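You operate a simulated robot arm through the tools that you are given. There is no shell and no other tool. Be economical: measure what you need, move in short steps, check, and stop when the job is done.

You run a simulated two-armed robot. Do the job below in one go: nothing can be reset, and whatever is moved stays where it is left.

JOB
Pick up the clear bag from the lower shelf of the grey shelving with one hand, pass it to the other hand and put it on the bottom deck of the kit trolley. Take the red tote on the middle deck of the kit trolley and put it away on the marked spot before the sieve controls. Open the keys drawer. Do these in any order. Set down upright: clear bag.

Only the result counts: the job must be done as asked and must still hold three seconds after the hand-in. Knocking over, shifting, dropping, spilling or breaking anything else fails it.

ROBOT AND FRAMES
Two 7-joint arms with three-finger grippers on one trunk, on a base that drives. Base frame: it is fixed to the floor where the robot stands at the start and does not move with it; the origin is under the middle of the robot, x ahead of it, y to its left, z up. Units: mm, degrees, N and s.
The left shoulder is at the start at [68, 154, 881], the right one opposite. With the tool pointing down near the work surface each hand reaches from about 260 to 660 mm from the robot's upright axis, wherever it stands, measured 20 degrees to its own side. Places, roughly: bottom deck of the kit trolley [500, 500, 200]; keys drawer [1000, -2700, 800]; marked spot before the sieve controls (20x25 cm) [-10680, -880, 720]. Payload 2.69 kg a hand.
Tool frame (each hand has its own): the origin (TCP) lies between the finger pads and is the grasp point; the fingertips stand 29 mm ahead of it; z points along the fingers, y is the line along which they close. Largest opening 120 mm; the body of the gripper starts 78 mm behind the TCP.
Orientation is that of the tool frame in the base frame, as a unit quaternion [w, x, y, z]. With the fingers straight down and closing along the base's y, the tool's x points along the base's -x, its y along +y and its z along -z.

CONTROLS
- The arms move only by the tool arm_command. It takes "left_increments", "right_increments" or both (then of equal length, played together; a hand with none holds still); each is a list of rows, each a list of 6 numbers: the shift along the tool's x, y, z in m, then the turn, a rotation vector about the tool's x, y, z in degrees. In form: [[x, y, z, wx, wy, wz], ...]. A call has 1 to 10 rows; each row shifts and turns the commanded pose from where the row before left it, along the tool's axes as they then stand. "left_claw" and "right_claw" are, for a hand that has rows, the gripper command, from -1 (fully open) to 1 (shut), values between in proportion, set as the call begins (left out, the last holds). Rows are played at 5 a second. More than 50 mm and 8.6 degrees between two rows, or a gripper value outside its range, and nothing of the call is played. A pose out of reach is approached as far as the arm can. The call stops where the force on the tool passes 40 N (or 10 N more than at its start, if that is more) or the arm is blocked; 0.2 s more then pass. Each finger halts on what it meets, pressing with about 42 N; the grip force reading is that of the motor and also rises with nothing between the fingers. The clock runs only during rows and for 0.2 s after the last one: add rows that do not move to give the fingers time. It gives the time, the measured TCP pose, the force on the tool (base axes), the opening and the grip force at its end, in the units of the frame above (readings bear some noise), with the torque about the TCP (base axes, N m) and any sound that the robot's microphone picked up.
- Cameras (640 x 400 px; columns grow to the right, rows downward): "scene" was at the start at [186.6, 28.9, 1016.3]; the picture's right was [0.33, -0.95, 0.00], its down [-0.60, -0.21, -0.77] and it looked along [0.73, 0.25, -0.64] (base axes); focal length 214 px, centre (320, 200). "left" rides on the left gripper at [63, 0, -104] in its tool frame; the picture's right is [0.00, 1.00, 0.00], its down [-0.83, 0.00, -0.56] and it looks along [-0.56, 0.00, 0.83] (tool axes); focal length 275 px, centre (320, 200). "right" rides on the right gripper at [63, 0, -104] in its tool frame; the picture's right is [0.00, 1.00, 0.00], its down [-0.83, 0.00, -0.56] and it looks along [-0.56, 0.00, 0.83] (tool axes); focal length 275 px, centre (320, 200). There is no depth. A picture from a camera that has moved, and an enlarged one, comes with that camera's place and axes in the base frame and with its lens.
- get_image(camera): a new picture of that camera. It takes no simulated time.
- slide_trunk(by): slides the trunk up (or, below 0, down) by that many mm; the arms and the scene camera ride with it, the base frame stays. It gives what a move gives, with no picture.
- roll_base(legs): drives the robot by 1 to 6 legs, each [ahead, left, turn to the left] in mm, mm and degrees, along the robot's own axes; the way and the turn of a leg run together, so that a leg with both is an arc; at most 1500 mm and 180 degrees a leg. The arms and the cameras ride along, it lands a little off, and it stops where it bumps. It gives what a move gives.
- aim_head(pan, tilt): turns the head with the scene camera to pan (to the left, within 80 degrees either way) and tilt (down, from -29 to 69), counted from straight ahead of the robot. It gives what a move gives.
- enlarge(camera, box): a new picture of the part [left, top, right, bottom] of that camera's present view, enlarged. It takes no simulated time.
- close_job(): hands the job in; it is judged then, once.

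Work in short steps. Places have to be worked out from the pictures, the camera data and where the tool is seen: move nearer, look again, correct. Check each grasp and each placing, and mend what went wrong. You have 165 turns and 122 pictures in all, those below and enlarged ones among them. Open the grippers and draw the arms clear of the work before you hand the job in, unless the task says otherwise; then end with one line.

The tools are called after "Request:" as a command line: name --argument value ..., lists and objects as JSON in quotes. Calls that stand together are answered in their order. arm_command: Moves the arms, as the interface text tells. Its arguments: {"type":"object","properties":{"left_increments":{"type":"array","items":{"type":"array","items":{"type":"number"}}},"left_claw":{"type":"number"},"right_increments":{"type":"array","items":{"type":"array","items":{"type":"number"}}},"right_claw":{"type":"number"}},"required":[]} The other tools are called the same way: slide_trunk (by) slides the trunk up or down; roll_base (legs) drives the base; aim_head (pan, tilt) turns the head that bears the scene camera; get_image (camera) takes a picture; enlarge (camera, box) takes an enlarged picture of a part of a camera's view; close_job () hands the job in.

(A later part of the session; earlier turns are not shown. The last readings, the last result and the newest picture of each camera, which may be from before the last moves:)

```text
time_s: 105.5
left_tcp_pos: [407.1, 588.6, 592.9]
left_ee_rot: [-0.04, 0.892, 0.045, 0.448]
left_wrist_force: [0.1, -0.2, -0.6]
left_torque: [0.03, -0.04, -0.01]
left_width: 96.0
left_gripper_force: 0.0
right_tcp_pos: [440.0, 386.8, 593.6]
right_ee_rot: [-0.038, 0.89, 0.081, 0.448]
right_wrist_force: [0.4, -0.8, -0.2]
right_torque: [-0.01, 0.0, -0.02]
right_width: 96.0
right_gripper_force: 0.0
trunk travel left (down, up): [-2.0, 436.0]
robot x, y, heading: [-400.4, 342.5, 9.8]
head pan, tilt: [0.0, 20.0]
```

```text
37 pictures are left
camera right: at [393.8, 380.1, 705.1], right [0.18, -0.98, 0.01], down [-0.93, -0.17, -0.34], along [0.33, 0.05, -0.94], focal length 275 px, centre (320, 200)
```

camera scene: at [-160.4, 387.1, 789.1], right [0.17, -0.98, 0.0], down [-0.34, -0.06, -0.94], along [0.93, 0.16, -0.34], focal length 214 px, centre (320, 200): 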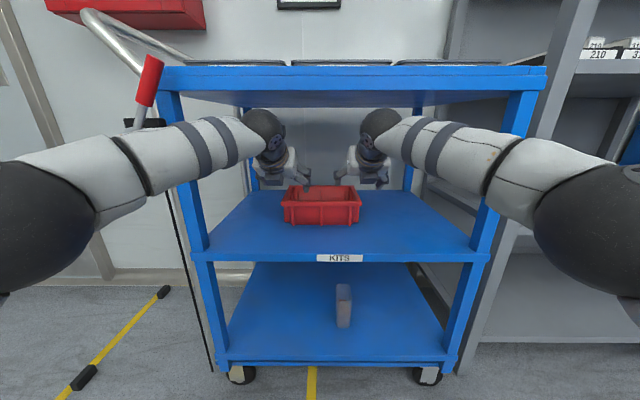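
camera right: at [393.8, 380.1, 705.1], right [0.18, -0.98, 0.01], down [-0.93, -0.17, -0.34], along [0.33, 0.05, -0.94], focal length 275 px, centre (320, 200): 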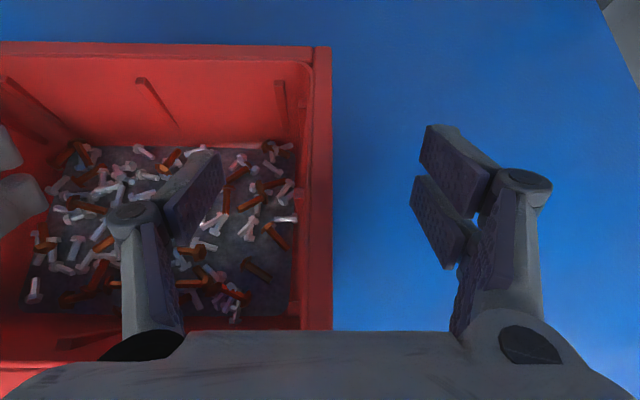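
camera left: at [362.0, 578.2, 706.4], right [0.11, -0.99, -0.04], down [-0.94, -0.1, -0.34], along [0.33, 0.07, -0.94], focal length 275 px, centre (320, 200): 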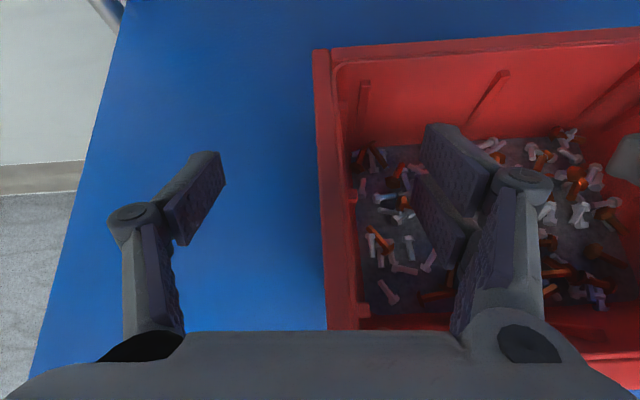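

Both walls are centred between open fingers. Lower 7 mm more and close both grippers together.

Request:
arm_command --left_increments '[[-0.0056, 0, 0.0042, 0, 0, 0], [0, 0, 0, 0, 0, 0]]' --right_increments '[[-0.0056, 0, 0.0042, 0, 0, 0], [0, 0, 0, 0, 0, 0]]'

Request:
arm_command --left_increments '[[0, 0, 0, 0, 0, 0], [0, 0, 0, 0, 0, 0], [0, 0, 0, 0, 0, 0], [0, 0, 0, 0, 0, 0]]' --right_increments '[[0, 0, 0, 0, 0, 0], [0, 0, 0, 0, 0, 0], [0, 0, 0, 0, 0, 0], [0, 0, 0, 0, 0, 0]]' --left_claw 1 --right_claw 1

Request:
get_image --camera "left"

Request:
get_image --camera "right"

```text
time_s: 106.0
left_tcp_pos: [406.1, 588.2, 586.5]
left_ee_rot: [-0.041, 0.892, 0.045, 0.448]
left_wrist_force: [-0.3, -0.9, 1.5]
left_torque: [-0.01, -0.03, -0.02]
left_width: 95.7
left_gripper_force: 0.0
right_tcp_pos: [438.8, 388.5, 585.8]
right_ee_rot: [-0.037, 0.889, 0.08, 0.448]
right_wrist_force: [0.4, -0.2, 0.0]
right_torque: [0.0, 0.0, -0.02]
right_width: 95.9
right_gripper_force: 0.1
trunk travel left (down, up): [-2.0, 436.0]
robot x, y, heading: [-402.5, 344.4, 10.2]
head pan, tilt: [0.0, 20.0]
```

```text
time_s: 107.0
left_tcp_pos: [405.6, 583.2, 587.3]
left_ee_rot: [-0.035, 0.893, 0.042, 0.448]
left_wrist_force: [4.8, -31.9, 0.9]
left_torque: [-1.88, -0.39, 0.11]
left_width: 17.2
left_gripper_force: 42.0
right_tcp_pos: [438.2, 392.6, 585.1]
right_ee_rot: [-0.041, 0.889, 0.083, 0.448]
right_wrist_force: [-5.8, 30.5, 0.1]
right_torque: [1.43, 0.35, -0.06]
right_width: 15.8
right_gripper_force: 41.2
trunk travel left (down, up): [-2.0, 436.0]
robot x, y, heading: [-404.6, 342.6, 10.0]
head pan, tilt: [0.0, 20.0]
```

```text
36 pictures are left
camera left: at [361.6, 574.7, 699.6], right [0.11, -0.99, -0.03], down [-0.94, -0.09, -0.34], along [0.33, 0.06, -0.94], focal length 275 px, centre (320, 200)
```

left: 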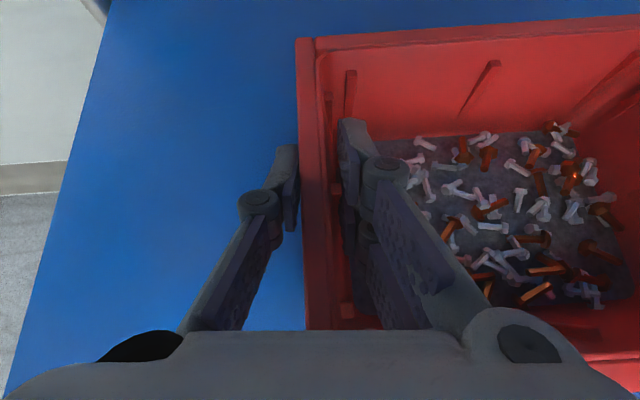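

```text
35 pictures are left
camera right: at [392.3, 384.1, 698.0], right [0.19, -0.98, 0.0], down [-0.92, -0.18, -0.34], along [0.33, 0.06, -0.94], focal length 275 px, centre (320, 200)
```

right: 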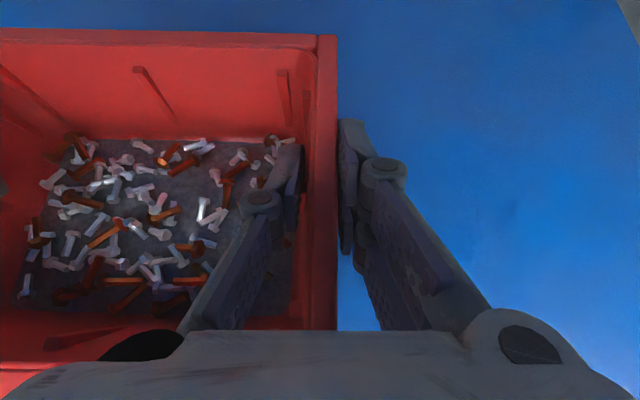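

Both walls gripped. Relieve the internal tension (hands ~5 mm too far apart), then lift 20 mm together.

Request:
arm_command --left_increments '[[0, 0.0055, 0, 0, 0, 0], [0, 0, 0, 0, 0, 0]]' --right_increments '[[0, -0.0045, 0, 0, 0, 0], [0, 0, 0, 0, 0, 0]]'

Request:
arm_command --left_increments '[[0.008, 0, -0.006, 0, 0, 0], [0.008, 0, -0.006, 0, 0, 0], [0, 0, 0, 0, 0, 0]]' --right_increments '[[0.008, 0, -0.006, 0, 0, 0], [0.008, 0, -0.006, 0, 0, 0], [0, 0, 0, 0, 0, 0]]'

Request:
get_image --camera "scene"

```text
time_s: 107.7
left_tcp_pos: [407.1, 582.7, 585.7]
left_ee_rot: [-0.04, 0.892, 0.046, 0.447]
left_wrist_force: [4.5, -18.3, -0.1]
left_torque: [-1.7, -0.13, 0.24]
left_width: 17.5
left_gripper_force: 41.9
right_tcp_pos: [439.1, 392.8, 584.2]
right_ee_rot: [-0.038, 0.89, 0.081, 0.447]
right_wrist_force: [-6.4, 20.8, 0.0]
right_torque: [1.18, 0.46, -0.13]
right_width: 15.5
right_gripper_force: 41.8
trunk travel left (down, up): [-2.0, 436.0]
robot x, y, heading: [-402.2, 346.0, 10.0]
head pan, tilt: [0.0, 20.0]
```

```text
time_s: 108.5
left_tcp_pos: [405.5, 581.6, 606.1]
left_ee_rot: [-0.041, 0.892, 0.046, 0.447]
left_wrist_force: [2.8, -16.5, -0.4]
left_torque: [-1.63, -0.45, 0.32]
left_width: 17.3
left_gripper_force: 41.6
right_tcp_pos: [440.2, 391.4, 604.7]
right_ee_rot: [-0.037, 0.89, 0.08, 0.448]
right_wrist_force: [-2.4, 16.6, -5.6]
right_torque: [1.13, 0.39, -0.36]
right_width: 15.5
right_gripper_force: 41.8
trunk travel left (down, up): [-2.0, 436.0]
robot x, y, heading: [-407.7, 343.1, 9.9]
head pan, tilt: [0.0, 20.0]
```

```text
34 pictures are left
camera scene: at [-130.3, 392.2, 789.0], right [0.17, -0.98, 0.0], down [-0.34, -0.06, -0.94], along [0.93, 0.16, -0.34], focal length 214 px, centre (320, 200)
```

scene: 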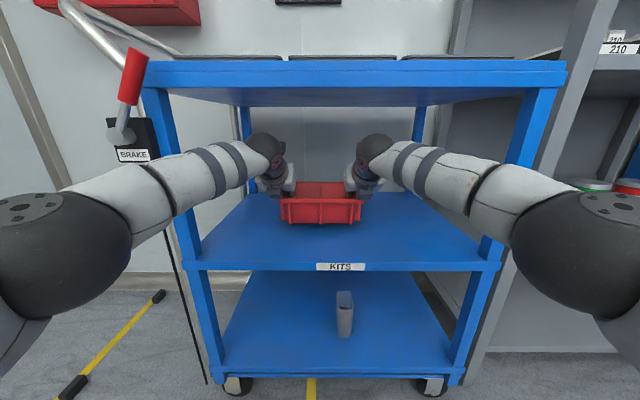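

Tote is up, level, light (~6 N). Back the base out 500 mm.

Request:
roll_base --legs '[[-500, 0, 0]]'

Request:
slide_trunk --by 270

Request:
get_image --camera "scene"

```text
time_s: 111.4
left_tcp_pos: [-88.4, 493.4, 605.7]
left_ee_rot: [-0.04, 0.892, 0.044, 0.448]
left_wrist_force: [-1.0, -3.5, -1.9]
left_torque: [-1.38, -0.19, 0.39]
left_width: 17.1
left_gripper_force: 42.2
right_tcp_pos: [-56.1, 302.4, 604.5]
right_ee_rot: [-0.036, 0.89, 0.079, 0.449]
right_wrist_force: [0.4, 4.4, -4.9]
right_torque: [1.07, 0.11, -0.62]
right_width: 15.4
right_gripper_force: 42.2
trunk travel left (down, up): [-2.0, 436.0]
robot x, y, heading: [-899.5, 259.4, 9.8]
head pan, tilt: [0.0, 20.0]
```

```text
time_s: 114.2
left_tcp_pos: [-168.0, 480.2, 1067.2]
left_ee_rot: [-0.053, 0.827, 0.038, 0.559]
left_wrist_force: [-1.2, -2.3, -2.7]
left_torque: [-1.42, -0.12, 0.11]
left_width: 17.0
left_gripper_force: 41.8
right_tcp_pos: [-132.5, 288.4, 1062.6]
right_ee_rot: [-0.046, 0.826, 0.073, 0.557]
right_wrist_force: [1.1, 2.0, -4.2]
right_torque: [1.26, 0.17, -0.33]
right_width: 15.6
right_gripper_force: 41.3
trunk travel left (down, up): [-272.0, 166.0]
robot x, y, heading: [-897.8, 259.3, 9.5]
head pan, tilt: [0.0, 20.0]
```

```text
33 pictures are left
camera scene: at [-707.9, 290.5, 1068.6], right [0.17, -0.99, 0.0], down [-0.34, -0.06, -0.94], along [0.93, 0.16, -0.34], focal length 214 px, centre (320, 200)
```

scene: 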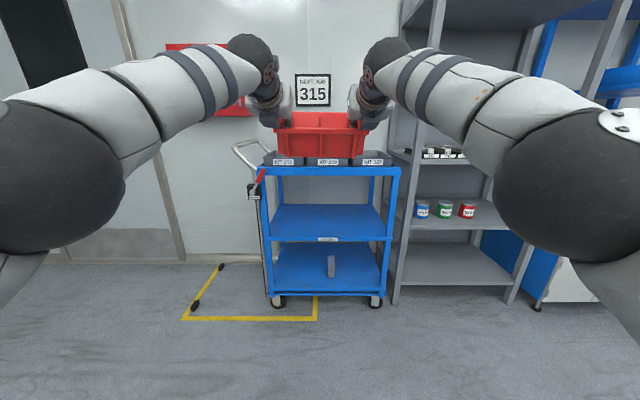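

Raising the trunk straightened the torso, tilting the tote back ~14°. Level it by pitching both hands together.

Request:
arm_command --left_increments '[[0, 0, 0, 0, -3.7, 0], [0, 0, 0, 0, -3.7, 0], [0, 0, 0, 0, -3.7, 0], [0, 0, 0, 0, -3.7, 0], [0, 0, 0, 0, 0, 0]]' --right_increments '[[0, 0, 0, 0, -3.6, 0], [0, 0, 0, 0, -3.6, 0], [0, 0, 0, 0, -3.6, 0], [0, 0, 0, 0, -3.6, 0], [0, 0, 0, 0, 0, 0]]'

Request:
aim_head --pan 80 --tilt 10

Request:
get_image --camera "scene"

```text
time_s: 115.0
left_tcp_pos: [-197.1, 479.6, 1028.4]
left_ee_rot: [-0.043, 0.87, 0.04, 0.489]
left_wrist_force: [7.5, 3.7, 1.9]
left_torque: [-1.25, -0.09, 0.45]
left_width: 21.3
left_gripper_force: 41.6
left hand out of reach, approached as far as the arm can: row 1, 2, 3
right_tcp_pos: [-150.4, 290.4, 1045.5]
right_ee_rot: [-0.046, 0.857, 0.085, 0.505]
right_wrist_force: [-8.6, -2.5, -8.1]
right_torque: [0.16, -0.02, 0.99]
right_width: 14.8
right_gripper_force: 40.3
right hand out of reach, approached as far as the arm can: row 1, 2, 3, 4
trunk travel left (down, up): [-272.0, 166.0]
robot x, y, heading: [-898.8, 259.4, 9.9]
head pan, tilt: [0.0, 20.0]
stopped in row 4 (right hand): the force on the tool passed its limit at 44 N (the readings are from after the stop); the commanded pose is now the measured one
```

```text
time_s: 116.5
left_tcp_pos: [-199.9, 476.9, 1028.7]
left_ee_rot: [-0.044, 0.87, 0.038, 0.489]
left_wrist_force: [13.6, 1.0, 3.0]
left_torque: [-1.59, 0.25, 0.37]
left_width: 21.7
left_gripper_force: 41.5
right_tcp_pos: [-148.6, 290.8, 1046.2]
right_ee_rot: [-0.047, 0.857, 0.084, 0.507]
right_wrist_force: [-13.4, -2.5, -8.7]
right_torque: [0.6, -0.24, 2.27]
right_width: 14.6
right_gripper_force: 40.2
trunk travel left (down, up): [-272.0, 166.0]
robot x, y, heading: [-899.7, 254.9, 9.9]
head pan, tilt: [80.0, 10.0]
```

```text
32 pictures are left
camera scene: at [-799.5, 367.6, 1085.0], right [1.0, 0.0, 0.0], down [0.0, -0.17, -0.98], along [0.0, 0.98, -0.17], focal length 214 px, centre (320, 200)
```

scene: 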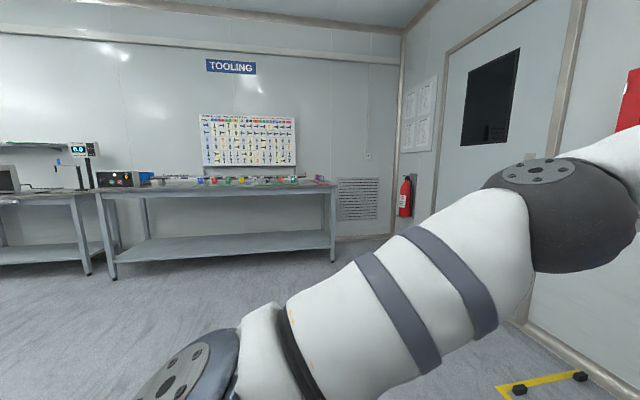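

The arms hit their reach limit and got uneven (right 19 mm high/ahead). Restore the relative pose by moving the right hand back and down to match.

Request:
arm_command --right_increments '[[-0.0086, 0.0004, -0.0027, 0, -0.7, 0], [-0.0086, 0.0004, -0.0027, 0, -0.7, 0], [-0.0086, 0.0004, -0.0027, 0, -0.7, 0], [0, 0, 0, 0, 0, 0]]'

Request:
aim_head --pan 0 --tilt 10

Request:
get_image --camera "scene"

```text
time_s: 117.5
left_tcp_pos: [-198.4, 477.5, 1028.7]
left_ee_rot: [-0.043, 0.871, 0.038, 0.488]
left_wrist_force: [-2.2, -2.6, -3.4]
left_torque: [-1.38, 0.8, 0.25]
left_width: 17.2
left_gripper_force: 42.4
right_tcp_pos: [-168.0, 284.9, 1028.0]
right_ee_rot: [-0.044, 0.865, 0.083, 0.492]
right_wrist_force: [2.2, 2.8, -3.1]
right_torque: [1.36, -0.75, -0.82]
right_width: 16.0
right_gripper_force: 41.6
trunk travel left (down, up): [-272.0, 166.0]
robot x, y, heading: [-896.5, 257.4, 9.8]
head pan, tilt: [80.0, 10.0]
```

```text
time_s: 119.0
left_tcp_pos: [-198.2, 477.1, 1028.6]
left_ee_rot: [-0.043, 0.87, 0.037, 0.489]
left_wrist_force: [-1.2, -0.4, -2.3]
left_torque: [-1.3, -0.27, 0.48]
left_width: 17.5
left_gripper_force: 41.8
right_tcp_pos: [-168.7, 284.7, 1028.0]
right_ee_rot: [-0.044, 0.866, 0.084, 0.491]
right_wrist_force: [0.8, 0.7, -3.6]
right_torque: [1.07, 0.25, -0.66]
right_width: 16.0
right_gripper_force: 41.6
trunk travel left (down, up): [-272.0, 166.0]
robot x, y, heading: [-898.6, 255.7, 10.0]
head pan, tilt: [0.0, 10.0]
```

```text
31 pictures are left
camera scene: at [-708.3, 290.6, 1085.0], right [0.17, -0.99, 0.0], down [-0.17, -0.03, -0.98], along [0.97, 0.17, -0.17], focal length 214 px, centre (320, 200)
```

scene: 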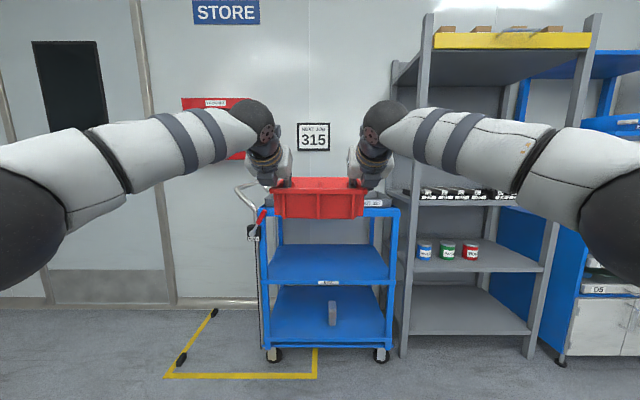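

Stable again. Move both hands together 150 mm back and 150 mm down, away from the reach limits.

Request:
arm_command --left_increments '[[-0.0206, 0.00065, -0.0051, 0, 0, 0], [-0.0206, 0.00065, -0.0051, 0, 0, 0], [-0.0206, 0.00065, -0.0051, 0, 0, 0], [-0.0206, 0.00065, -0.0051, 0, 0, 0], [-0.0206, 0.00065, -0.0051, 0, 0, 0], [-0.0206, 0.00065, -0.0051, 0, 0, 0], [-0.0206, 0.00065, -0.0051, 0, 0, 0], [-0.0206, 0.00065, -0.0051, 0, 0, 0]]' --right_increments '[[-0.0205, -0.0002, -0.0054, 0, 0, 0], [-0.0205, -0.0002, -0.0054, 0, 0, 0], [-0.0205, -0.0002, -0.0054, 0, 0, 0], [-0.0205, -0.0002, -0.0054, 0, 0, 0], [-0.0205, -0.0002, -0.0054, 0, 0, 0], [-0.0205, -0.0002, -0.0054, 0, 0, 0], [-0.0205, -0.0002, -0.0054, 0, 0, 0], [-0.0205, -0.0002, -0.0054, 0, 0, 0]]'

```text
time_s: 120.8
left_tcp_pos: [-320.1, 459.3, 908.1]
left_ee_rot: [-0.038, 0.87, 0.033, 0.491]
left_wrist_force: [7.3, -35.5, -0.9]
left_torque: [-1.72, -0.71, -0.03]
left_width: 17.3
left_gripper_force: 41.7
right_tcp_pos: [-288.1, 268.3, 910.5]
right_ee_rot: [-0.048, 0.865, 0.087, 0.492]
right_wrist_force: [-7.4, 35.8, -6.1]
right_torque: [1.27, 0.65, 0.39]
right_width: 15.9
right_gripper_force: 41.8
trunk travel left (down, up): [-272.0, 166.0]
robot x, y, heading: [-899.3, 259.0, 10.0]
head pan, tilt: [0.0, 10.0]
```

Tote fine; relieve the lateral tension (5 mm each inward) and level the tote (−5° pitch on both).

Request:
arm_command --left_increments '[[0, 0.005, 0, 0, 0, 0], [0, 0, 0, 0, -1.7, 0], [0, 0, 0, 0, -1.7, 0], [0, 0, 0, 0, -1.7, 0], [0, 0, 0, 0, 0, 0]]' --right_increments '[[0, -0.005, 0, 0, 0, 0], [0, 0, 0, 0, -1.7, 0], [0, 0, 0, 0, -1.7, 0], [0, 0, 0, 0, -1.7, 0], [0, 0, 0, 0, 0, 0]]'

Request:
aim_head --pan -80 --tilt 10

Request:
get_image --camera "scene"

```text
time_s: 122.0
left_tcp_pos: [-316.7, 460.7, 907.6]
left_ee_rot: [-0.043, 0.892, 0.04, 0.449]
left_wrist_force: [-0.9, -8.9, -0.9]
left_torque: [-1.6, 0.29, 0.25]
left_width: 17.5
left_gripper_force: 42.6
right_tcp_pos: [-288.3, 267.8, 908.5]
right_ee_rot: [-0.04, 0.887, 0.086, 0.452]
right_wrist_force: [0.6, 8.4, -5.8]
right_torque: [1.2, -0.37, -0.68]
right_width: 15.8
right_gripper_force: 42.3
trunk travel left (down, up): [-272.0, 166.0]
robot x, y, heading: [-899.7, 257.2, 9.6]
head pan, tilt: [0.0, 10.0]
```

```text
time_s: 123.6
left_tcp_pos: [-318.6, 458.8, 908.8]
left_ee_rot: [-0.043, 0.891, 0.041, 0.45]
left_wrist_force: [-2.7, 7.3, -1.9]
left_torque: [-1.21, -0.06, 0.51]
left_width: 17.1
left_gripper_force: 42.2
right_tcp_pos: [-288.6, 267.3, 909.0]
right_ee_rot: [-0.04, 0.887, 0.085, 0.452]
right_wrist_force: [3.1, -5.8, -4.0]
right_torque: [1.0, 0.0, -1.0]
right_width: 16.0
right_gripper_force: 41.7
trunk travel left (down, up): [-272.0, 166.0]
robot x, y, heading: [-904.4, 254.3, 9.6]
head pan, tilt: [-80.0, 10.0]
```

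```text
30 pictures are left
camera scene: at [-768.4, 187.2, 1085.0], right [-0.94, -0.34, 0.0], down [-0.06, 0.16, -0.98], along [0.33, -0.93, -0.17], focal length 214 px, centre (320, 200)
```

scene: 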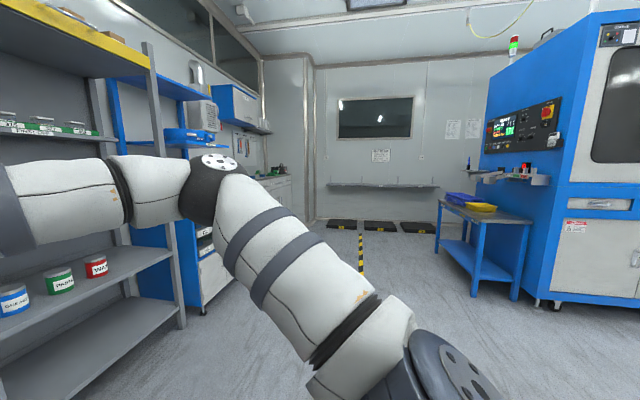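

Tote is level. Turn the robot around toward the sieve (heading ≈186°) and look down the room.

Request:
roll_base --legs '[[0, 0, 90], [0, 0, 87]]'

Request:
aim_head --pan 0 --tilt 5

Request:
get_image --camera "scene"

```text
time_s: 131.6
left_tcp_pos: [-1480.5, 51.7, 907.3]
left_ee_rot: [-0.45, -0.042, 0.891, -0.043]
left_wrist_force: [6.3, -21.2, -2.2]
left_torque: [0.94, 0.24, 0.75]
left_width: 17.2
left_gripper_force: 41.4
right_tcp_pos: [-1511.2, 244.0, 908.6]
right_ee_rot: [-0.452, -0.087, 0.887, -0.04]
right_wrist_force: [-6.6, 21.0, -4.3]
right_torque: [-0.77, -0.21, -1.28]
right_width: 16.0
right_gripper_force: 42.1
trunk travel left (down, up): [-272.0, 166.0]
robot x, y, heading: [-898.2, 255.1, -169.9]
head pan, tilt: [-80.0, 10.0]
```

```text
time_s: 133.1
left_tcp_pos: [-1480.9, 52.0, 909.0]
left_ee_rot: [-0.449, -0.043, 0.891, -0.044]
left_wrist_force: [1.3, -0.2, -1.9]
left_torque: [1.36, 0.38, 0.54]
left_width: 17.2
left_gripper_force: 42.3
right_tcp_pos: [-1510.7, 244.6, 909.1]
right_ee_rot: [-0.453, -0.086, 0.887, -0.039]
right_wrist_force: [-0.9, -0.2, -5.3]
right_torque: [-1.01, -0.31, -0.82]
right_width: 15.6
right_gripper_force: 41.5
trunk travel left (down, up): [-272.0, 166.0]
robot x, y, heading: [-898.9, 256.4, -170.1]
head pan, tilt: [0.0, 5.0]
```

```text
29 pictures are left
camera scene: at [-1088.6, 224.1, 1093.0], right [-0.17, 0.98, 0.0], down [0.09, 0.02, -1.0], along [-0.98, -0.17, -0.09], focal length 214 px, centre (320, 200)
```

scene: 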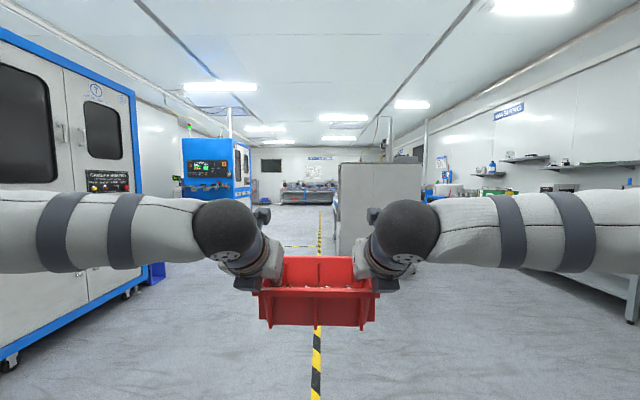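

The aisle runs straight ahead; the spot should be ~9.8 m ahead and ~0.58 m to the right. Enlarge the far view to check obstacles.

Request:
enlarge --camera "scene" --box '[170, 110, 450, 290]'

```text
2.22 times, centred on (310, 200) of scene
camera zoom: at [-1088.6, 224.1, 1093.0], right [-0.17, 0.98, 0.0], down [0.09, 0.02, -1.0], along [-0.98, -0.17, -0.09], focal length 477 px, centre (342, 200)
```

zoom: 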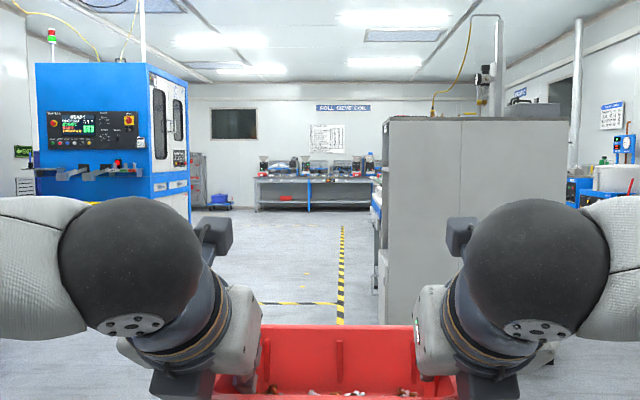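

The spot corresponds to the right end of the bench at the far wall. A grey cabinet stands right of the line, so I shift left 500 mm and drive 6 m ahead, then look.

Request:
roll_base --legs '[[0, 500, 0], [1500, 0, 0], [1500, 0, 0], [1500, 0, 0], [1500, 0, 0]]'

Request:
get_image --camera "scene"

```text
time_s: 165.6
left_tcp_pos: [-7239.4, -1665.8, 907.5]
left_ee_rot: [-0.448, -0.056, 0.891, -0.049]
left_wrist_force: [1.5, -3.6, -3.0]
left_torque: [1.21, 0.26, 0.54]
left_width: 17.2
left_gripper_force: 41.8
right_tcp_pos: [-7275.1, -1474.9, 909.0]
right_ee_rot: [-0.451, -0.101, 0.885, -0.048]
right_wrist_force: [-2.5, 2.4, -3.8]
right_torque: [-0.96, -0.22, -0.85]
right_width: 15.6
right_gripper_force: 41.6
trunk travel left (down, up): [-272.0, 166.0]
robot x, y, heading: [-6667.4, -1445.0, -168.2]
head pan, tilt: [0.0, 5.0]
```

```text
27 pictures are left
camera scene: at [-6852.8, -1482.1, 1093.0], right [-0.2, 0.98, 0.0], down [0.09, 0.02, -1.0], along [-0.98, -0.2, -0.09], focal length 214 px, centre (320, 200)
```

scene: 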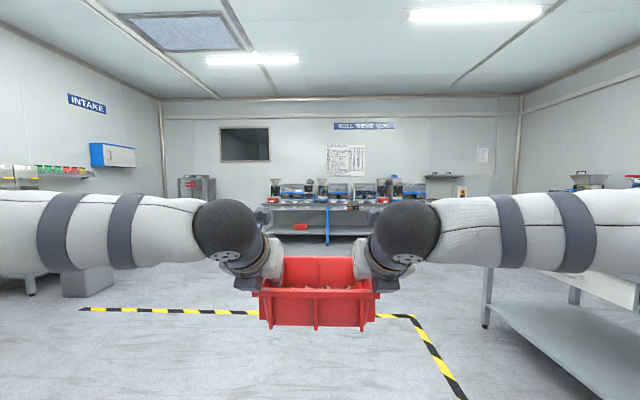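

Robot at u≈−6818, heading drifted 1.8°. Correct the heading and drive 2300 ahead past the right-hand bench, then shift right 1000 mm.

Request:
roll_base --legs '[[0, 0, -1.8], [1150, 0, 0], [1150, 0, 0], [0, -1000, 0]]'

Request:
get_image --camera "scene"

```text
time_s: 184.8
left_tcp_pos: [-9670.3, -1032.1, 908.8]
left_ee_rot: [-0.45, -0.029, 0.892, -0.037]
left_wrist_force: [1.6, -1.2, -2.0]
left_torque: [1.22, 0.2, 0.56]
left_width: 17.1
left_gripper_force: 42.1
right_tcp_pos: [-9693.7, -837.9, 908.6]
right_ee_rot: [-0.453, -0.074, 0.888, -0.034]
right_wrist_force: [-1.1, 0.9, -5.0]
right_torque: [-1.02, -0.18, -0.82]
right_width: 15.5
right_gripper_force: 41.6
trunk travel left (down, up): [-272.0, 166.0]
robot x, y, heading: [-9082.3, -842.7, -171.3]
head pan, tilt: [0.0, 5.0]
```

```text
26 pictures are left
camera scene: at [-9272.2, -869.8, 1093.0], right [-0.15, 0.99, 0.0], down [0.09, 0.01, -1.0], along [-0.99, -0.15, -0.09], focal length 214 px, centre (320, 200)
```

scene: 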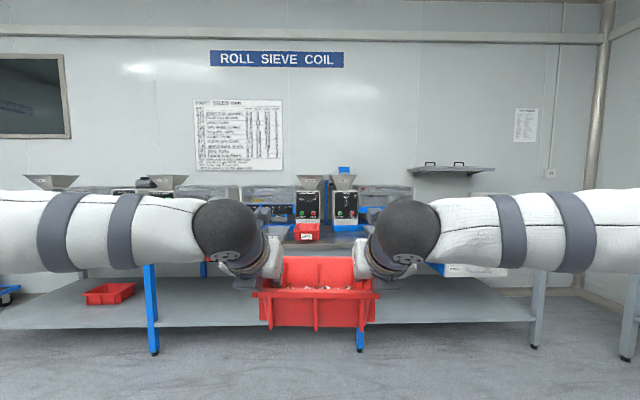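

The spot projects to about (351, 238), just in front of the two small control units. Enlarge there.

Request:
enlarge --camera "scene" --box '[230, 160, 470, 290]'

```text
2.67 times, centred on (350, 225) of scene
camera zoom: at [-9272.2, -869.8, 1093.0], right [-0.15, 0.99, 0.0], down [0.09, 0.01, -1.0], along [-0.99, -0.15, -0.09], focal length 572 px, centre (240, 133)
```

zoom: 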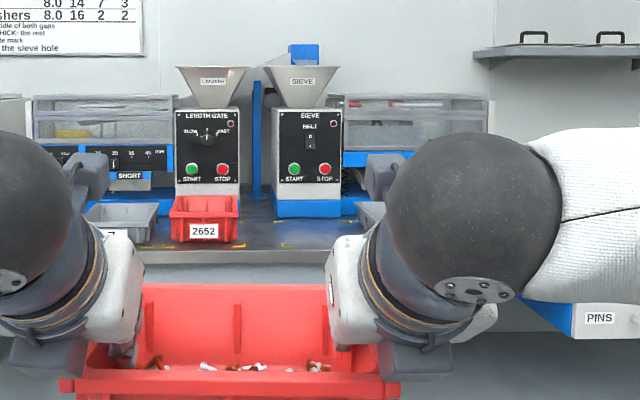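

The tote must be turned 90° to fit the 20×25 spot (neighbouring tote 2652 stands short side to the front). I need a clear view of the spot; shift left 350 mm, ahead 150, and look to the right.

Request:
roll_base --legs '[[0, 0, 1.3], [0, 400, 0], [150, 0, 0]]'

Request:
aim_head --pan -33 --tilt 18

Request:
get_image --camera "scene"

```text
time_s: 189.8
left_tcp_pos: [-9747.0, -1471.0, 907.7]
left_ee_rot: [-0.449, -0.039, 0.892, -0.041]
left_wrist_force: [0.2, 0.4, -2.7]
left_torque: [1.27, 0.17, 0.55]
left_width: 16.9
left_gripper_force: 41.8
right_tcp_pos: [-9774.8, -1278.5, 907.2]
right_ee_rot: [-0.451, -0.083, 0.888, -0.038]
right_wrist_force: [-1.1, -1.2, -4.5]
right_torque: [-1.05, -0.17, -0.8]
right_width: 15.9
right_gripper_force: 41.7
trunk travel left (down, up): [-272.0, 166.0]
robot x, y, heading: [-9165.1, -1270.1, -170.3]
head pan, tilt: [0.0, 5.0]
```

```text
time_s: 190.8
left_tcp_pos: [-9746.4, -1471.7, 907.1]
left_ee_rot: [-0.449, -0.04, 0.891, -0.042]
left_wrist_force: [-0.6, 1.3, -2.6]
left_torque: [1.33, 0.24, 0.56]
left_width: 17.1
left_gripper_force: 42.6
right_tcp_pos: [-9773.9, -1279.3, 909.1]
right_ee_rot: [-0.451, -0.083, 0.888, -0.039]
right_wrist_force: [-0.9, -0.7, -4.4]
right_torque: [-1.0, -0.18, -0.74]
right_width: 15.7
right_gripper_force: 42.0
trunk travel left (down, up): [-272.0, 166.0]
robot x, y, heading: [-9164.5, -1273.3, -170.4]
head pan, tilt: [-33.0, 18.0]
```

```text
24 pictures are left
camera scene: at [-9347.6, -1249.5, 1072.0], right [0.4, 0.92, 0.0], down [0.28, -0.12, -0.95], along [-0.87, 0.38, -0.31], focal length 214 px, centre (320, 200)
```

scene: 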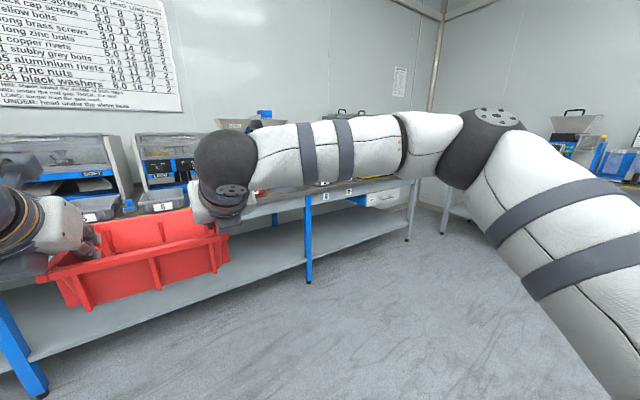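

The right arm hides it. I'll centre the robot on the spot instead (650 mm right) and look through the gap between the hands.

Request:
roll_base --legs '[[0, -650, 0]]'

Request:
aim_head --pan 0 --tilt 12

Request:
enlarge --camera "scene" --box '[220, 130, 420, 270]'

```text
time_s: 196.3
left_tcp_pos: [-9856.2, -834.1, 907.6]
left_ee_rot: [-0.449, -0.042, 0.892, -0.043]
left_wrist_force: [1.0, 1.3, -1.9]
left_torque: [1.27, 0.26, 0.58]
left_width: 17.1
left_gripper_force: 42.1
right_tcp_pos: [-9885.7, -641.8, 908.8]
right_ee_rot: [-0.451, -0.088, 0.887, -0.041]
right_wrist_force: [-1.4, -0.3, -5.1]
right_torque: [-1.06, -0.21, -0.72]
right_width: 15.7
right_gripper_force: 41.9
trunk travel left (down, up): [-272.0, 166.0]
robot x, y, heading: [-9274.6, -629.5, -169.7]
head pan, tilt: [-33.0, 18.0]
```

```text
time_s: 197.2
left_tcp_pos: [-9855.3, -833.6, 907.9]
left_ee_rot: [-0.449, -0.042, 0.892, -0.043]
left_wrist_force: [1.2, 0.6, -2.2]
left_torque: [1.28, 0.25, 0.6]
left_width: 16.9
left_gripper_force: 42.3
right_tcp_pos: [-9886.0, -641.4, 908.3]
right_ee_rot: [-0.451, -0.088, 0.887, -0.042]
right_wrist_force: [-1.2, -0.9, -4.9]
right_torque: [-1.04, -0.19, -0.77]
right_width: 15.7
right_gripper_force: 41.9
trunk travel left (down, up): [-272.0, 166.0]
robot x, y, heading: [-9273.4, -627.6, -170.1]
head pan, tilt: [0.0, 12.0]
```

```text
2.86 times, centred on (320, 200) of scene
camera zoom: at [-9464.9, -661.7, 1081.7], right [-0.17, 0.98, 0.0], down [0.21, 0.04, -0.98], along [-0.96, -0.17, -0.21], focal length 613 px, centre (320, 200)
```

zoom: 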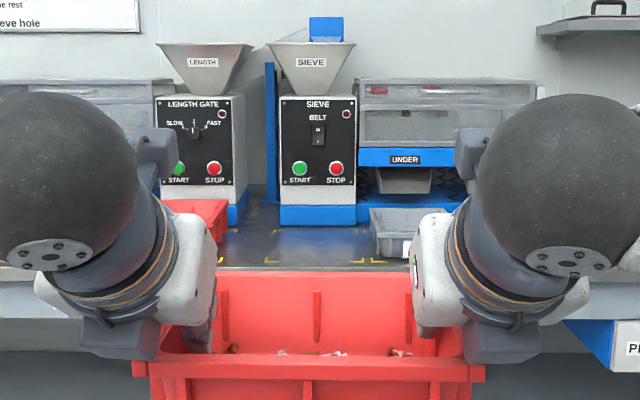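

Spot measured: v 995, u −10685 (200 wide × 250 deep), bench edge u −10529, bin edge 116 mm right of centre, box front 180 behind. Plan: set the tote down unturned near the front, then turn it 90° with one vertical hand. Drive 795 ahead and 28 left.

Request:
roll_base --legs '[[0, 28, 0], [795, 0, 0]]'

Request:
aim_head --pan 0 --tilt 35

Request:
get_image --camera "scene"

```text
time_s: 202.1
left_tcp_pos: [-10639.1, -1002.4, 907.6]
left_ee_rot: [-0.449, -0.044, 0.891, -0.043]
left_wrist_force: [1.3, 1.2, -3.1]
left_torque: [1.26, 0.21, 0.58]
left_width: 17.2
left_gripper_force: 42.2
right_tcp_pos: [-10669.7, -810.3, 909.6]
right_ee_rot: [-0.451, -0.087, 0.887, -0.041]
right_wrist_force: [-1.2, 0.0, -3.9]
right_torque: [-1.02, -0.22, -0.78]
right_width: 15.9
right_gripper_force: 42.1
trunk travel left (down, up): [-272.0, 166.0]
robot x, y, heading: [-10058.8, -795.9, -170.0]
head pan, tilt: [0.0, 12.0]
```

```text
time_s: 202.9
left_tcp_pos: [-10638.5, -1003.8, 909.0]
left_ee_rot: [-0.449, -0.043, 0.892, -0.042]
left_wrist_force: [0.9, 1.1, -1.9]
left_torque: [1.27, 0.24, 0.59]
left_width: 17.1
left_gripper_force: 41.7
right_tcp_pos: [-10669.2, -810.3, 908.8]
right_ee_rot: [-0.451, -0.087, 0.887, -0.041]
right_wrist_force: [-1.0, -1.8, -4.3]
right_torque: [-1.07, -0.21, -0.75]
right_width: 15.8
right_gripper_force: 42.1
trunk travel left (down, up): [-272.0, 166.0]
robot x, y, heading: [-10060.9, -795.7, -169.8]
head pan, tilt: [0.0, 35.0]
```

```text
22 pictures are left
camera scene: at [-10243.5, -829.5, 1044.9], right [-0.18, 0.98, 0.0], down [0.56, 0.1, -0.82], along [-0.81, -0.14, -0.57], focal length 214 px, centre (320, 200)
```

scene: 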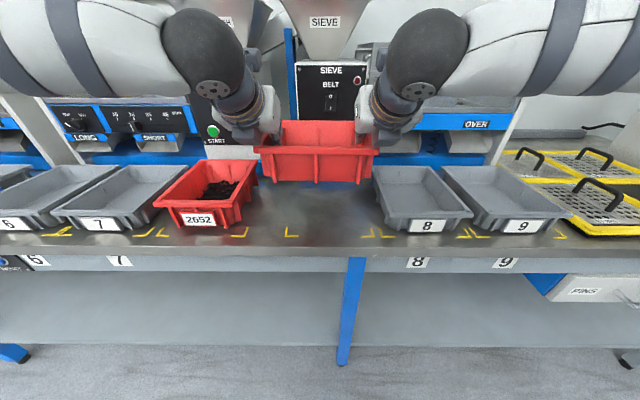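

Clear view: neighbour tote rim at ≈−183 mm and bin 8 at ≈+97 mm from the spot centre. I shift 25 back and 14 left, then lower the tote 115 mm toward the bench front.

Request:
roll_base --legs '[[-25, 14, 0]]'

Request:
arm_command --left_increments '[[-0.0161, 0, 0.0119, 0, 0, 0], [-0.0161, 0, 0.0119, 0, 0, 0], [-0.0161, 0, 0.0119, 0, 0, 0], [-0.0161, 0, 0.0119, 0, 0, 0], [-0.0161, 0, 0.0119, 0, 0, 0], [-0.0121, 0, 0.0089, 0, 0, 0], [0, 0, 0, 0, 0, 0]]' --right_increments '[[-0.0162, 0, 0.0118, 0, 0, 0], [-0.0162, 0, 0.0118, 0, 0, 0], [-0.0162, 0, 0.0118, 0, 0, 0], [-0.0162, 0, 0.0118, 0, 0, 0], [-0.0162, 0, 0.0118, 0, 0, 0], [-0.0121, 0, 0.0089, 0, 0, 0], [0, 0, 0, 0, 0, 0]]'

Request:
get_image --camera "scene"

```text
time_s: 203.8
left_tcp_pos: [-10613.2, -1013.2, 907.6]
left_ee_rot: [-0.45, -0.044, 0.891, -0.043]
left_wrist_force: [1.8, 0.2, -2.0]
left_torque: [1.22, 0.33, 0.6]
left_width: 17.3
left_gripper_force: 42.2
right_tcp_pos: [-10642.1, -820.2, 909.1]
right_ee_rot: [-0.452, -0.087, 0.887, -0.041]
right_wrist_force: [-0.4, -0.2, -4.7]
right_torque: [-0.97, -0.28, -0.75]
right_width: 15.6
right_gripper_force: 42.0
trunk travel left (down, up): [-272.0, 166.0]
robot x, y, heading: [-10034.3, -803.8, -169.8]
head pan, tilt: [0.0, 35.0]
```

```text
time_s: 205.3
left_tcp_pos: [-10613.0, -1014.4, 793.4]
left_ee_rot: [-0.449, -0.042, 0.892, -0.04]
left_wrist_force: [-4.3, 19.1, -2.5]
left_torque: [1.39, 0.74, 0.38]
left_width: 17.2
left_gripper_force: 41.9
right_tcp_pos: [-10643.5, -822.3, 793.5]
right_ee_rot: [-0.451, -0.089, 0.887, -0.043]
right_wrist_force: [4.2, -19.8, -3.7]
right_torque: [-1.29, -0.68, -0.24]
right_width: 15.5
right_gripper_force: 41.1
trunk travel left (down, up): [-272.0, 166.0]
robot x, y, heading: [-10032.1, -804.1, -169.8]
head pan, tilt: [0.0, 35.0]
```

```text
21 pictures are left
camera scene: at [-10217.1, -838.8, 1044.9], right [-0.18, 0.98, 0.0], down [0.56, 0.1, -0.82], along [-0.81, -0.14, -0.57], focal length 214 px, centre (320, 200)
```

scene: 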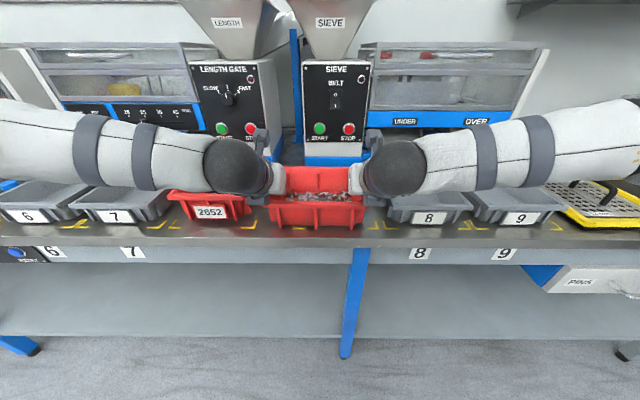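

Lower further in small steps until contact.

Request:
arm_command --left_increments '[[-0.0032, 0, 0.0024, 0, 0, 0], [-0.0032, 0, 0.0024, 0, 0, 0], [-0.0032, 0, 0.0024, 0, 0, 0], [0, 0, 0, 0, 0, 0]]' --right_increments '[[-0.0032, 0, 0.0024, 0, 0, 0], [-0.0032, 0, 0.0024, 0, 0, 0], [-0.0032, 0, 0.0024, 0, 0, 0], [0, 0, 0, 0, 0, 0]]'

Request:
arm_command --left_increments '[[-0.0032, 0, 0.0024, 0, 0, 0], [0, 0, 0, 0, 0, 0]]' --right_increments '[[-0.0032, 0, 0.0024, 0, 0, 0], [0, 0, 0, 0, 0, 0]]'

```text
time_s: 206.3
left_tcp_pos: [-10613.9, -1014.7, 788.6]
left_ee_rot: [-0.456, -0.044, 0.888, -0.038]
left_wrist_force: [2.9, -0.2, 10.8]
left_torque: [1.52, -0.71, 0.6]
left_width: 17.0
left_gripper_force: 42.8
right_tcp_pos: [-10644.2, -821.3, 788.1]
right_ee_rot: [-0.458, -0.086, 0.884, -0.047]
right_wrist_force: [2.1, 0.9, 9.4]
right_torque: [-1.0, -1.26, -0.75]
right_width: 15.5
right_gripper_force: 41.8
trunk travel left (down, up): [-272.0, 166.0]
robot x, y, heading: [-10031.7, -807.6, -170.0]
head pan, tilt: [0.0, 35.0]
stopped in row 4 (left hand): the force on the tool passed its limit at 40 N (the readings are from after the stop); the commanded pose is now the measured one
```

```text
time_s: 206.9
left_tcp_pos: [-10614.1, -1015.2, 787.9]
left_ee_rot: [-0.46, -0.042, 0.886, -0.039]
left_wrist_force: [-5.0, -0.5, 26.8]
left_torque: [1.32, 0.13, 0.58]
left_width: 17.0
left_gripper_force: 41.5
right_tcp_pos: [-10644.6, -821.1, 788.7]
right_ee_rot: [-0.461, -0.087, 0.882, -0.046]
right_wrist_force: [1.9, 1.8, 28.9]
right_torque: [-1.07, -0.37, -0.75]
right_width: 15.6
right_gripper_force: 41.7
trunk travel left (down, up): [-272.0, 166.0]
robot x, y, heading: [-10032.3, -803.8, -169.9]
head pan, tilt: [0.0, 35.0]
```

Firmly on the bench (surface ≈ z 729). Open both slightly (to ~38 mm) and raise both hands straight up 60 mm.

Request:
arm_command --left_increments '[[0.0016, 0, -0.0012, 0, 0, 0], [0, 0, 0, 0, 0, 0]]' --right_increments '[[0.0016, 0, -0.0012, 0, 0, 0], [0, 0, 0, 0, 0, 0]]' --left_claw 0.36 --right_claw 0.36

Request:
arm_command --left_increments '[[0.016, 0, -0.012, 0, 0, 0], [0.016, 0, -0.012, 0, 0, 0], [0.016, 0, -0.012, 0, 0, 0], [0.016, 0, -0.012, 0, 0, 0]]' --right_increments '[[0.016, 0, -0.012, 0, 0, 0], [0.016, 0, -0.012, 0, 0, 0], [0.016, 0, -0.012, 0, 0, 0], [0.016, 0, -0.012, 0, 0, 0]]'

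Request:
get_image --camera "scene"

```text
time_s: 207.5
left_tcp_pos: [-10613.4, -1014.5, 783.7]
left_ee_rot: [-0.453, -0.042, 0.89, -0.039]
left_wrist_force: [-0.1, -0.2, 0.4]
left_torque: [0.01, 0.0, 0.01]
left_width: 38.4
left_gripper_force: 0.0
right_tcp_pos: [-10645.2, -821.8, 783.0]
right_ee_rot: [-0.455, -0.088, 0.885, -0.044]
right_wrist_force: [0.1, -0.2, -0.1]
right_torque: [0.01, -0.01, 0.01]
right_width: 38.6
right_gripper_force: 0.1
trunk travel left (down, up): [-272.0, 166.0]
robot x, y, heading: [-10031.9, -805.1, -170.1]
head pan, tilt: [0.0, 35.0]
```

```text
time_s: 208.5
left_tcp_pos: [-10614.6, -1011.1, 865.1]
left_ee_rot: [-0.454, -0.042, 0.889, -0.038]
left_wrist_force: [0.3, -0.5, 0.1]
left_torque: [0.02, -0.03, -0.02]
left_width: 38.7
left_gripper_force: 0.0
right_tcp_pos: [-10644.3, -820.8, 863.9]
right_ee_rot: [-0.457, -0.088, 0.884, -0.045]
right_wrist_force: [0.2, -0.1, 0.2]
right_torque: [-0.02, 0.0, 0.03]
right_width: 38.4
right_gripper_force: 0.1
trunk travel left (down, up): [-272.0, 166.0]
robot x, y, heading: [-10030.5, -806.6, -169.9]
head pan, tilt: [0.0, 35.0]
```

```text
20 pictures are left
camera scene: at [-10216.8, -838.7, 1045.0], right [-0.18, 0.98, 0.0], down [0.56, 0.1, -0.82], along [-0.81, -0.14, -0.57], focal length 214 px, centre (320, 200)
```

scene: 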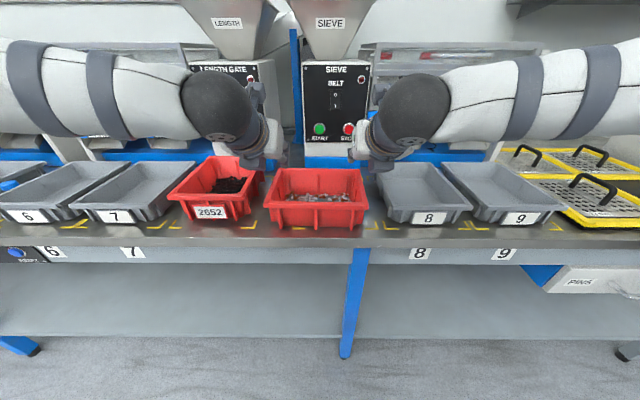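

Tote placed. Now retract the left hand and turn the right hand to point straight down, then roll it by −180° so a later +90° turn is within its range.

Request:
arm_command --left_increments '[[-0.02, -0.02, -0.034, 0, 0, 0], [-0.02, -0.02, -0.034, 0, 0, 0], [-0.02, -0.02, -0.034, 0, 0, 0], [-0.02, -0.02, -0.034, 0, 0, 0], [0, 0, 0, 0, 0, 0], [0, 0, 0, 0, 0, 0], [0, 0, 0, 0, 0, 0]]' --right_increments '[[0, 0, 0, 0, -7.6, 0], [0, 0, 0, 0, -7.6, 0], [0, 0, 0, 0, -7.6, 0], [0, 0, 0, 0, -7.6, 0], [0, 0, 0, 0, -7.6, 0], [0, 0, 0, 0, -7.6, 0], [0, 0, 0, 0, -7.6, 0]]'

Request:
arm_command --right_increments '[[0, 0, 0, 0, 0, -8.5], [0, 0, 0, 0, 0, -8.5], [0, 0, 0, 0, 0, -8.5], [0, 0, 0, 0, 0, -8.5], [0, 0, 0, 0, 0, -8.5], [0, 0, 0, 0, 0, -8.5], [0, 0, 0, 0, 0, -8.5], [0, 0, 0, 0, 0, -8.5], [0, 0, 0, 0, 0, -8.5], [0, 0, 0, 0, 0, -8.5]]'

Request:
arm_command --right_increments '[[0, 0, 0, 0, 0, -8.5], [0, 0, 0, 0, 0, -8.5], [0, 0, 0, 0, 0, -8.5], [0, 0, 0, 0, 0, -8.5], [0, 0, 0, 0, 0, -8.5], [0, 0, 0, 0, 0, -8.5], [0, 0, 0, 0, 0, -8.5], [0, 0, 0, 0, 0, -8.5], [0, 0, 0, 0, 0, -8.5], [0, 0, 0, 0, 0, -8.5]]'

```text
time_s: 210.1
left_tcp_pos: [-10450.4, -1072.4, 883.1]
left_ee_rot: [-0.454, -0.043, 0.889, -0.039]
left_wrist_force: [0.9, 0.5, -1.0]
left_torque: [0.01, -0.01, 0.01]
left_width: 38.3
left_gripper_force: 0.1
right_tcp_pos: [-10620.4, -836.6, 853.1]
right_ee_rot: [-0.01, -0.1, 0.995, -0.002]
right_wrist_force: [0.5, -0.5, -0.2]
right_torque: [-0.01, 0.03, 0.01]
right_width: 38.4
right_gripper_force: 0.1
right hand out of reach, approached as far as the arm can: row 7
trunk travel left (down, up): [-272.0, 166.0]
robot x, y, heading: [-10030.4, -804.4, -169.6]
head pan, tilt: [0.0, 35.0]
```

```text
time_s: 212.3
left_tcp_pos: [-10451.4, -1071.8, 883.4]
left_ee_rot: [-0.454, -0.042, 0.889, -0.039]
left_wrist_force: [0.2, -0.4, 0.5]
left_torque: [-0.02, -0.02, -0.01]
left_width: 38.5
left_gripper_force: 0.0
right_tcp_pos: [-10619.9, -836.0, 853.3]
right_ee_rot: [0.01, 0.746, -0.666, -0.008]
right_wrist_force: [0.5, -0.3, 0.2]
right_torque: [-0.01, -0.01, 0.0]
right_width: 38.6
right_gripper_force: 0.1
trunk travel left (down, up): [-272.0, 166.0]
robot x, y, heading: [-10031.7, -805.0, -170.1]
head pan, tilt: [0.0, 35.0]
```

```text
time_s: 214.5
left_tcp_pos: [-10450.2, -1072.5, 882.8]
left_ee_rot: [-0.454, -0.042, 0.889, -0.039]
left_wrist_force: [0.5, -0.5, -0.4]
left_torque: [-0.01, -0.03, -0.02]
left_width: 38.4
left_gripper_force: 0.0
right_tcp_pos: [-10621.3, -836.8, 854.4]
right_ee_rot: [0.003, 1.0, 0.013, -0.012]
right_wrist_force: [-0.4, -0.1, 0.2]
right_torque: [-0.01, -0.05, -0.01]
right_width: 38.4
right_gripper_force: 0.1
trunk travel left (down, up): [-272.0, 166.0]
robot x, y, heading: [-10032.7, -806.1, -169.9]
head pan, tilt: [0.0, 35.0]
```

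Right hand now points down with its camera toward the robot. Finish the roll, drive 40 mm ahead for reach, and check its camera over the tote's right wall.

Request:
roll_base --legs '[[40, 0, 0]]'

Request:
arm_command --right_increments '[[0, -0.018, 0, 0, 0, -8.5], [0, 0, 0, 0, 0, 0], [0, 0, 0, 0, 0, 0]]' --right_claw 0.1

Request:
get_image --camera "right"

```text
time_s: 215.4
left_tcp_pos: [-10489.9, -1080.5, 882.8]
left_ee_rot: [-0.454, -0.043, 0.889, -0.04]
left_wrist_force: [0.1, 0.8, -0.6]
left_torque: [-0.02, 0.0, -0.01]
left_width: 38.3
left_gripper_force: 0.0
right_tcp_pos: [-10660.5, -842.1, 853.0]
right_ee_rot: [0.002, 1.0, 0.01, -0.012]
right_wrist_force: [-0.3, -0.1, -0.5]
right_torque: [-0.02, -0.01, 0.0]
right_width: 38.6
right_gripper_force: 0.0
trunk travel left (down, up): [-272.0, 166.0]
robot x, y, heading: [-10071.5, -811.1, -170.2]
head pan, tilt: [0.0, 35.0]
```

```text
time_s: 216.2
left_tcp_pos: [-10490.2, -1080.1, 883.3]
left_ee_rot: [-0.455, -0.042, 0.889, -0.039]
left_wrist_force: [-0.1, 0.1, -0.2]
left_torque: [-0.01, 0.0, -0.03]
left_width: 38.5
left_gripper_force: 0.0
right_tcp_pos: [-10659.6, -825.9, 853.9]
right_ee_rot: [0.001, 0.996, 0.085, -0.012]
right_wrist_force: [0.6, -1.2, 0.3]
right_torque: [-0.04, 0.05, 0.02]
right_width: 54.1
right_gripper_force: 0.1
trunk travel left (down, up): [-272.0, 166.0]
robot x, y, heading: [-10075.9, -815.4, -170.0]
head pan, tilt: [0.0, 35.0]
```

```text
19 pictures are left
camera right: at [-10594.7, -814.0, 956.3], right [0.18, -0.98, 0.0], down [-0.8, -0.14, 0.58], along [-0.57, -0.1, -0.82], focal length 275 px, centre (320, 200)
```

right: 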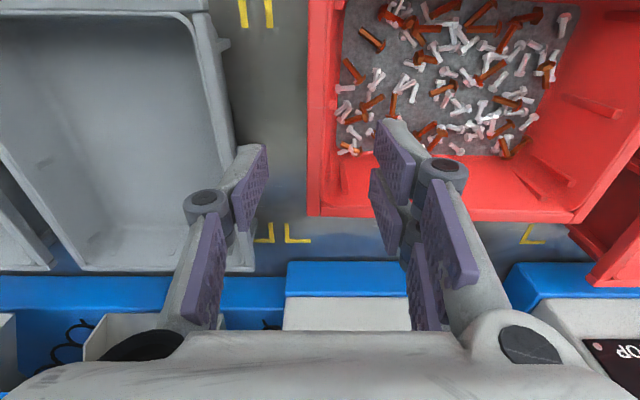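

The right wall is centred between the fingers and bin 8 is ~60 mm away. Lower 61 mm and close.

Request:
arm_command --right_increments '[[0, 0, 0.031, 0, 0, 0], [0, 0, 0.03, 0, 0, 0], [0, 0, 0, 0, 0, 0]]'

Request:
arm_command --right_increments '[[0, 0, 0, 0, 0, 0], [0, 0, 0, 0, 0, 0], [0, 0, 0, 0, 0, 0]]' --right_claw 1

```text
time_s: 217.0
left_tcp_pos: [-10489.9, -1079.5, 883.4]
left_ee_rot: [-0.454, -0.043, 0.889, -0.039]
left_wrist_force: [-0.5, 0.3, 1.2]
left_torque: [0.03, -0.03, -0.01]
left_width: 38.5
left_gripper_force: 0.1
right_tcp_pos: [-10659.9, -825.6, 793.4]
right_ee_rot: [0.0, 0.996, 0.086, -0.012]
right_wrist_force: [0.7, 0.2, -0.7]
right_torque: [-0.02, -0.01, 0.01]
right_width: 54.2
right_gripper_force: 0.1
trunk travel left (down, up): [-272.0, 166.0]
robot x, y, heading: [-10072.4, -814.6, -169.9]
head pan, tilt: [0.0, 35.0]
```

```text
time_s: 217.8
left_tcp_pos: [-10491.7, -1080.5, 883.0]
left_ee_rot: [-0.454, -0.042, 0.889, -0.039]
left_wrist_force: [-0.8, -0.8, -0.4]
left_torque: [0.01, 0.0, -0.01]
left_width: 38.6
left_gripper_force: 0.1
right_tcp_pos: [-10660.6, -825.9, 793.3]
right_ee_rot: [0.001, 0.996, 0.085, -0.012]
right_wrist_force: [-0.7, -1.3, 0.1]
right_torque: [-0.77, -0.38, -0.45]
right_width: 14.5
right_gripper_force: 40.6
trunk travel left (down, up): [-272.0, 166.0]
robot x, y, heading: [-10071.2, -808.3, -169.9]
head pan, tilt: [0.0, 35.0]
```

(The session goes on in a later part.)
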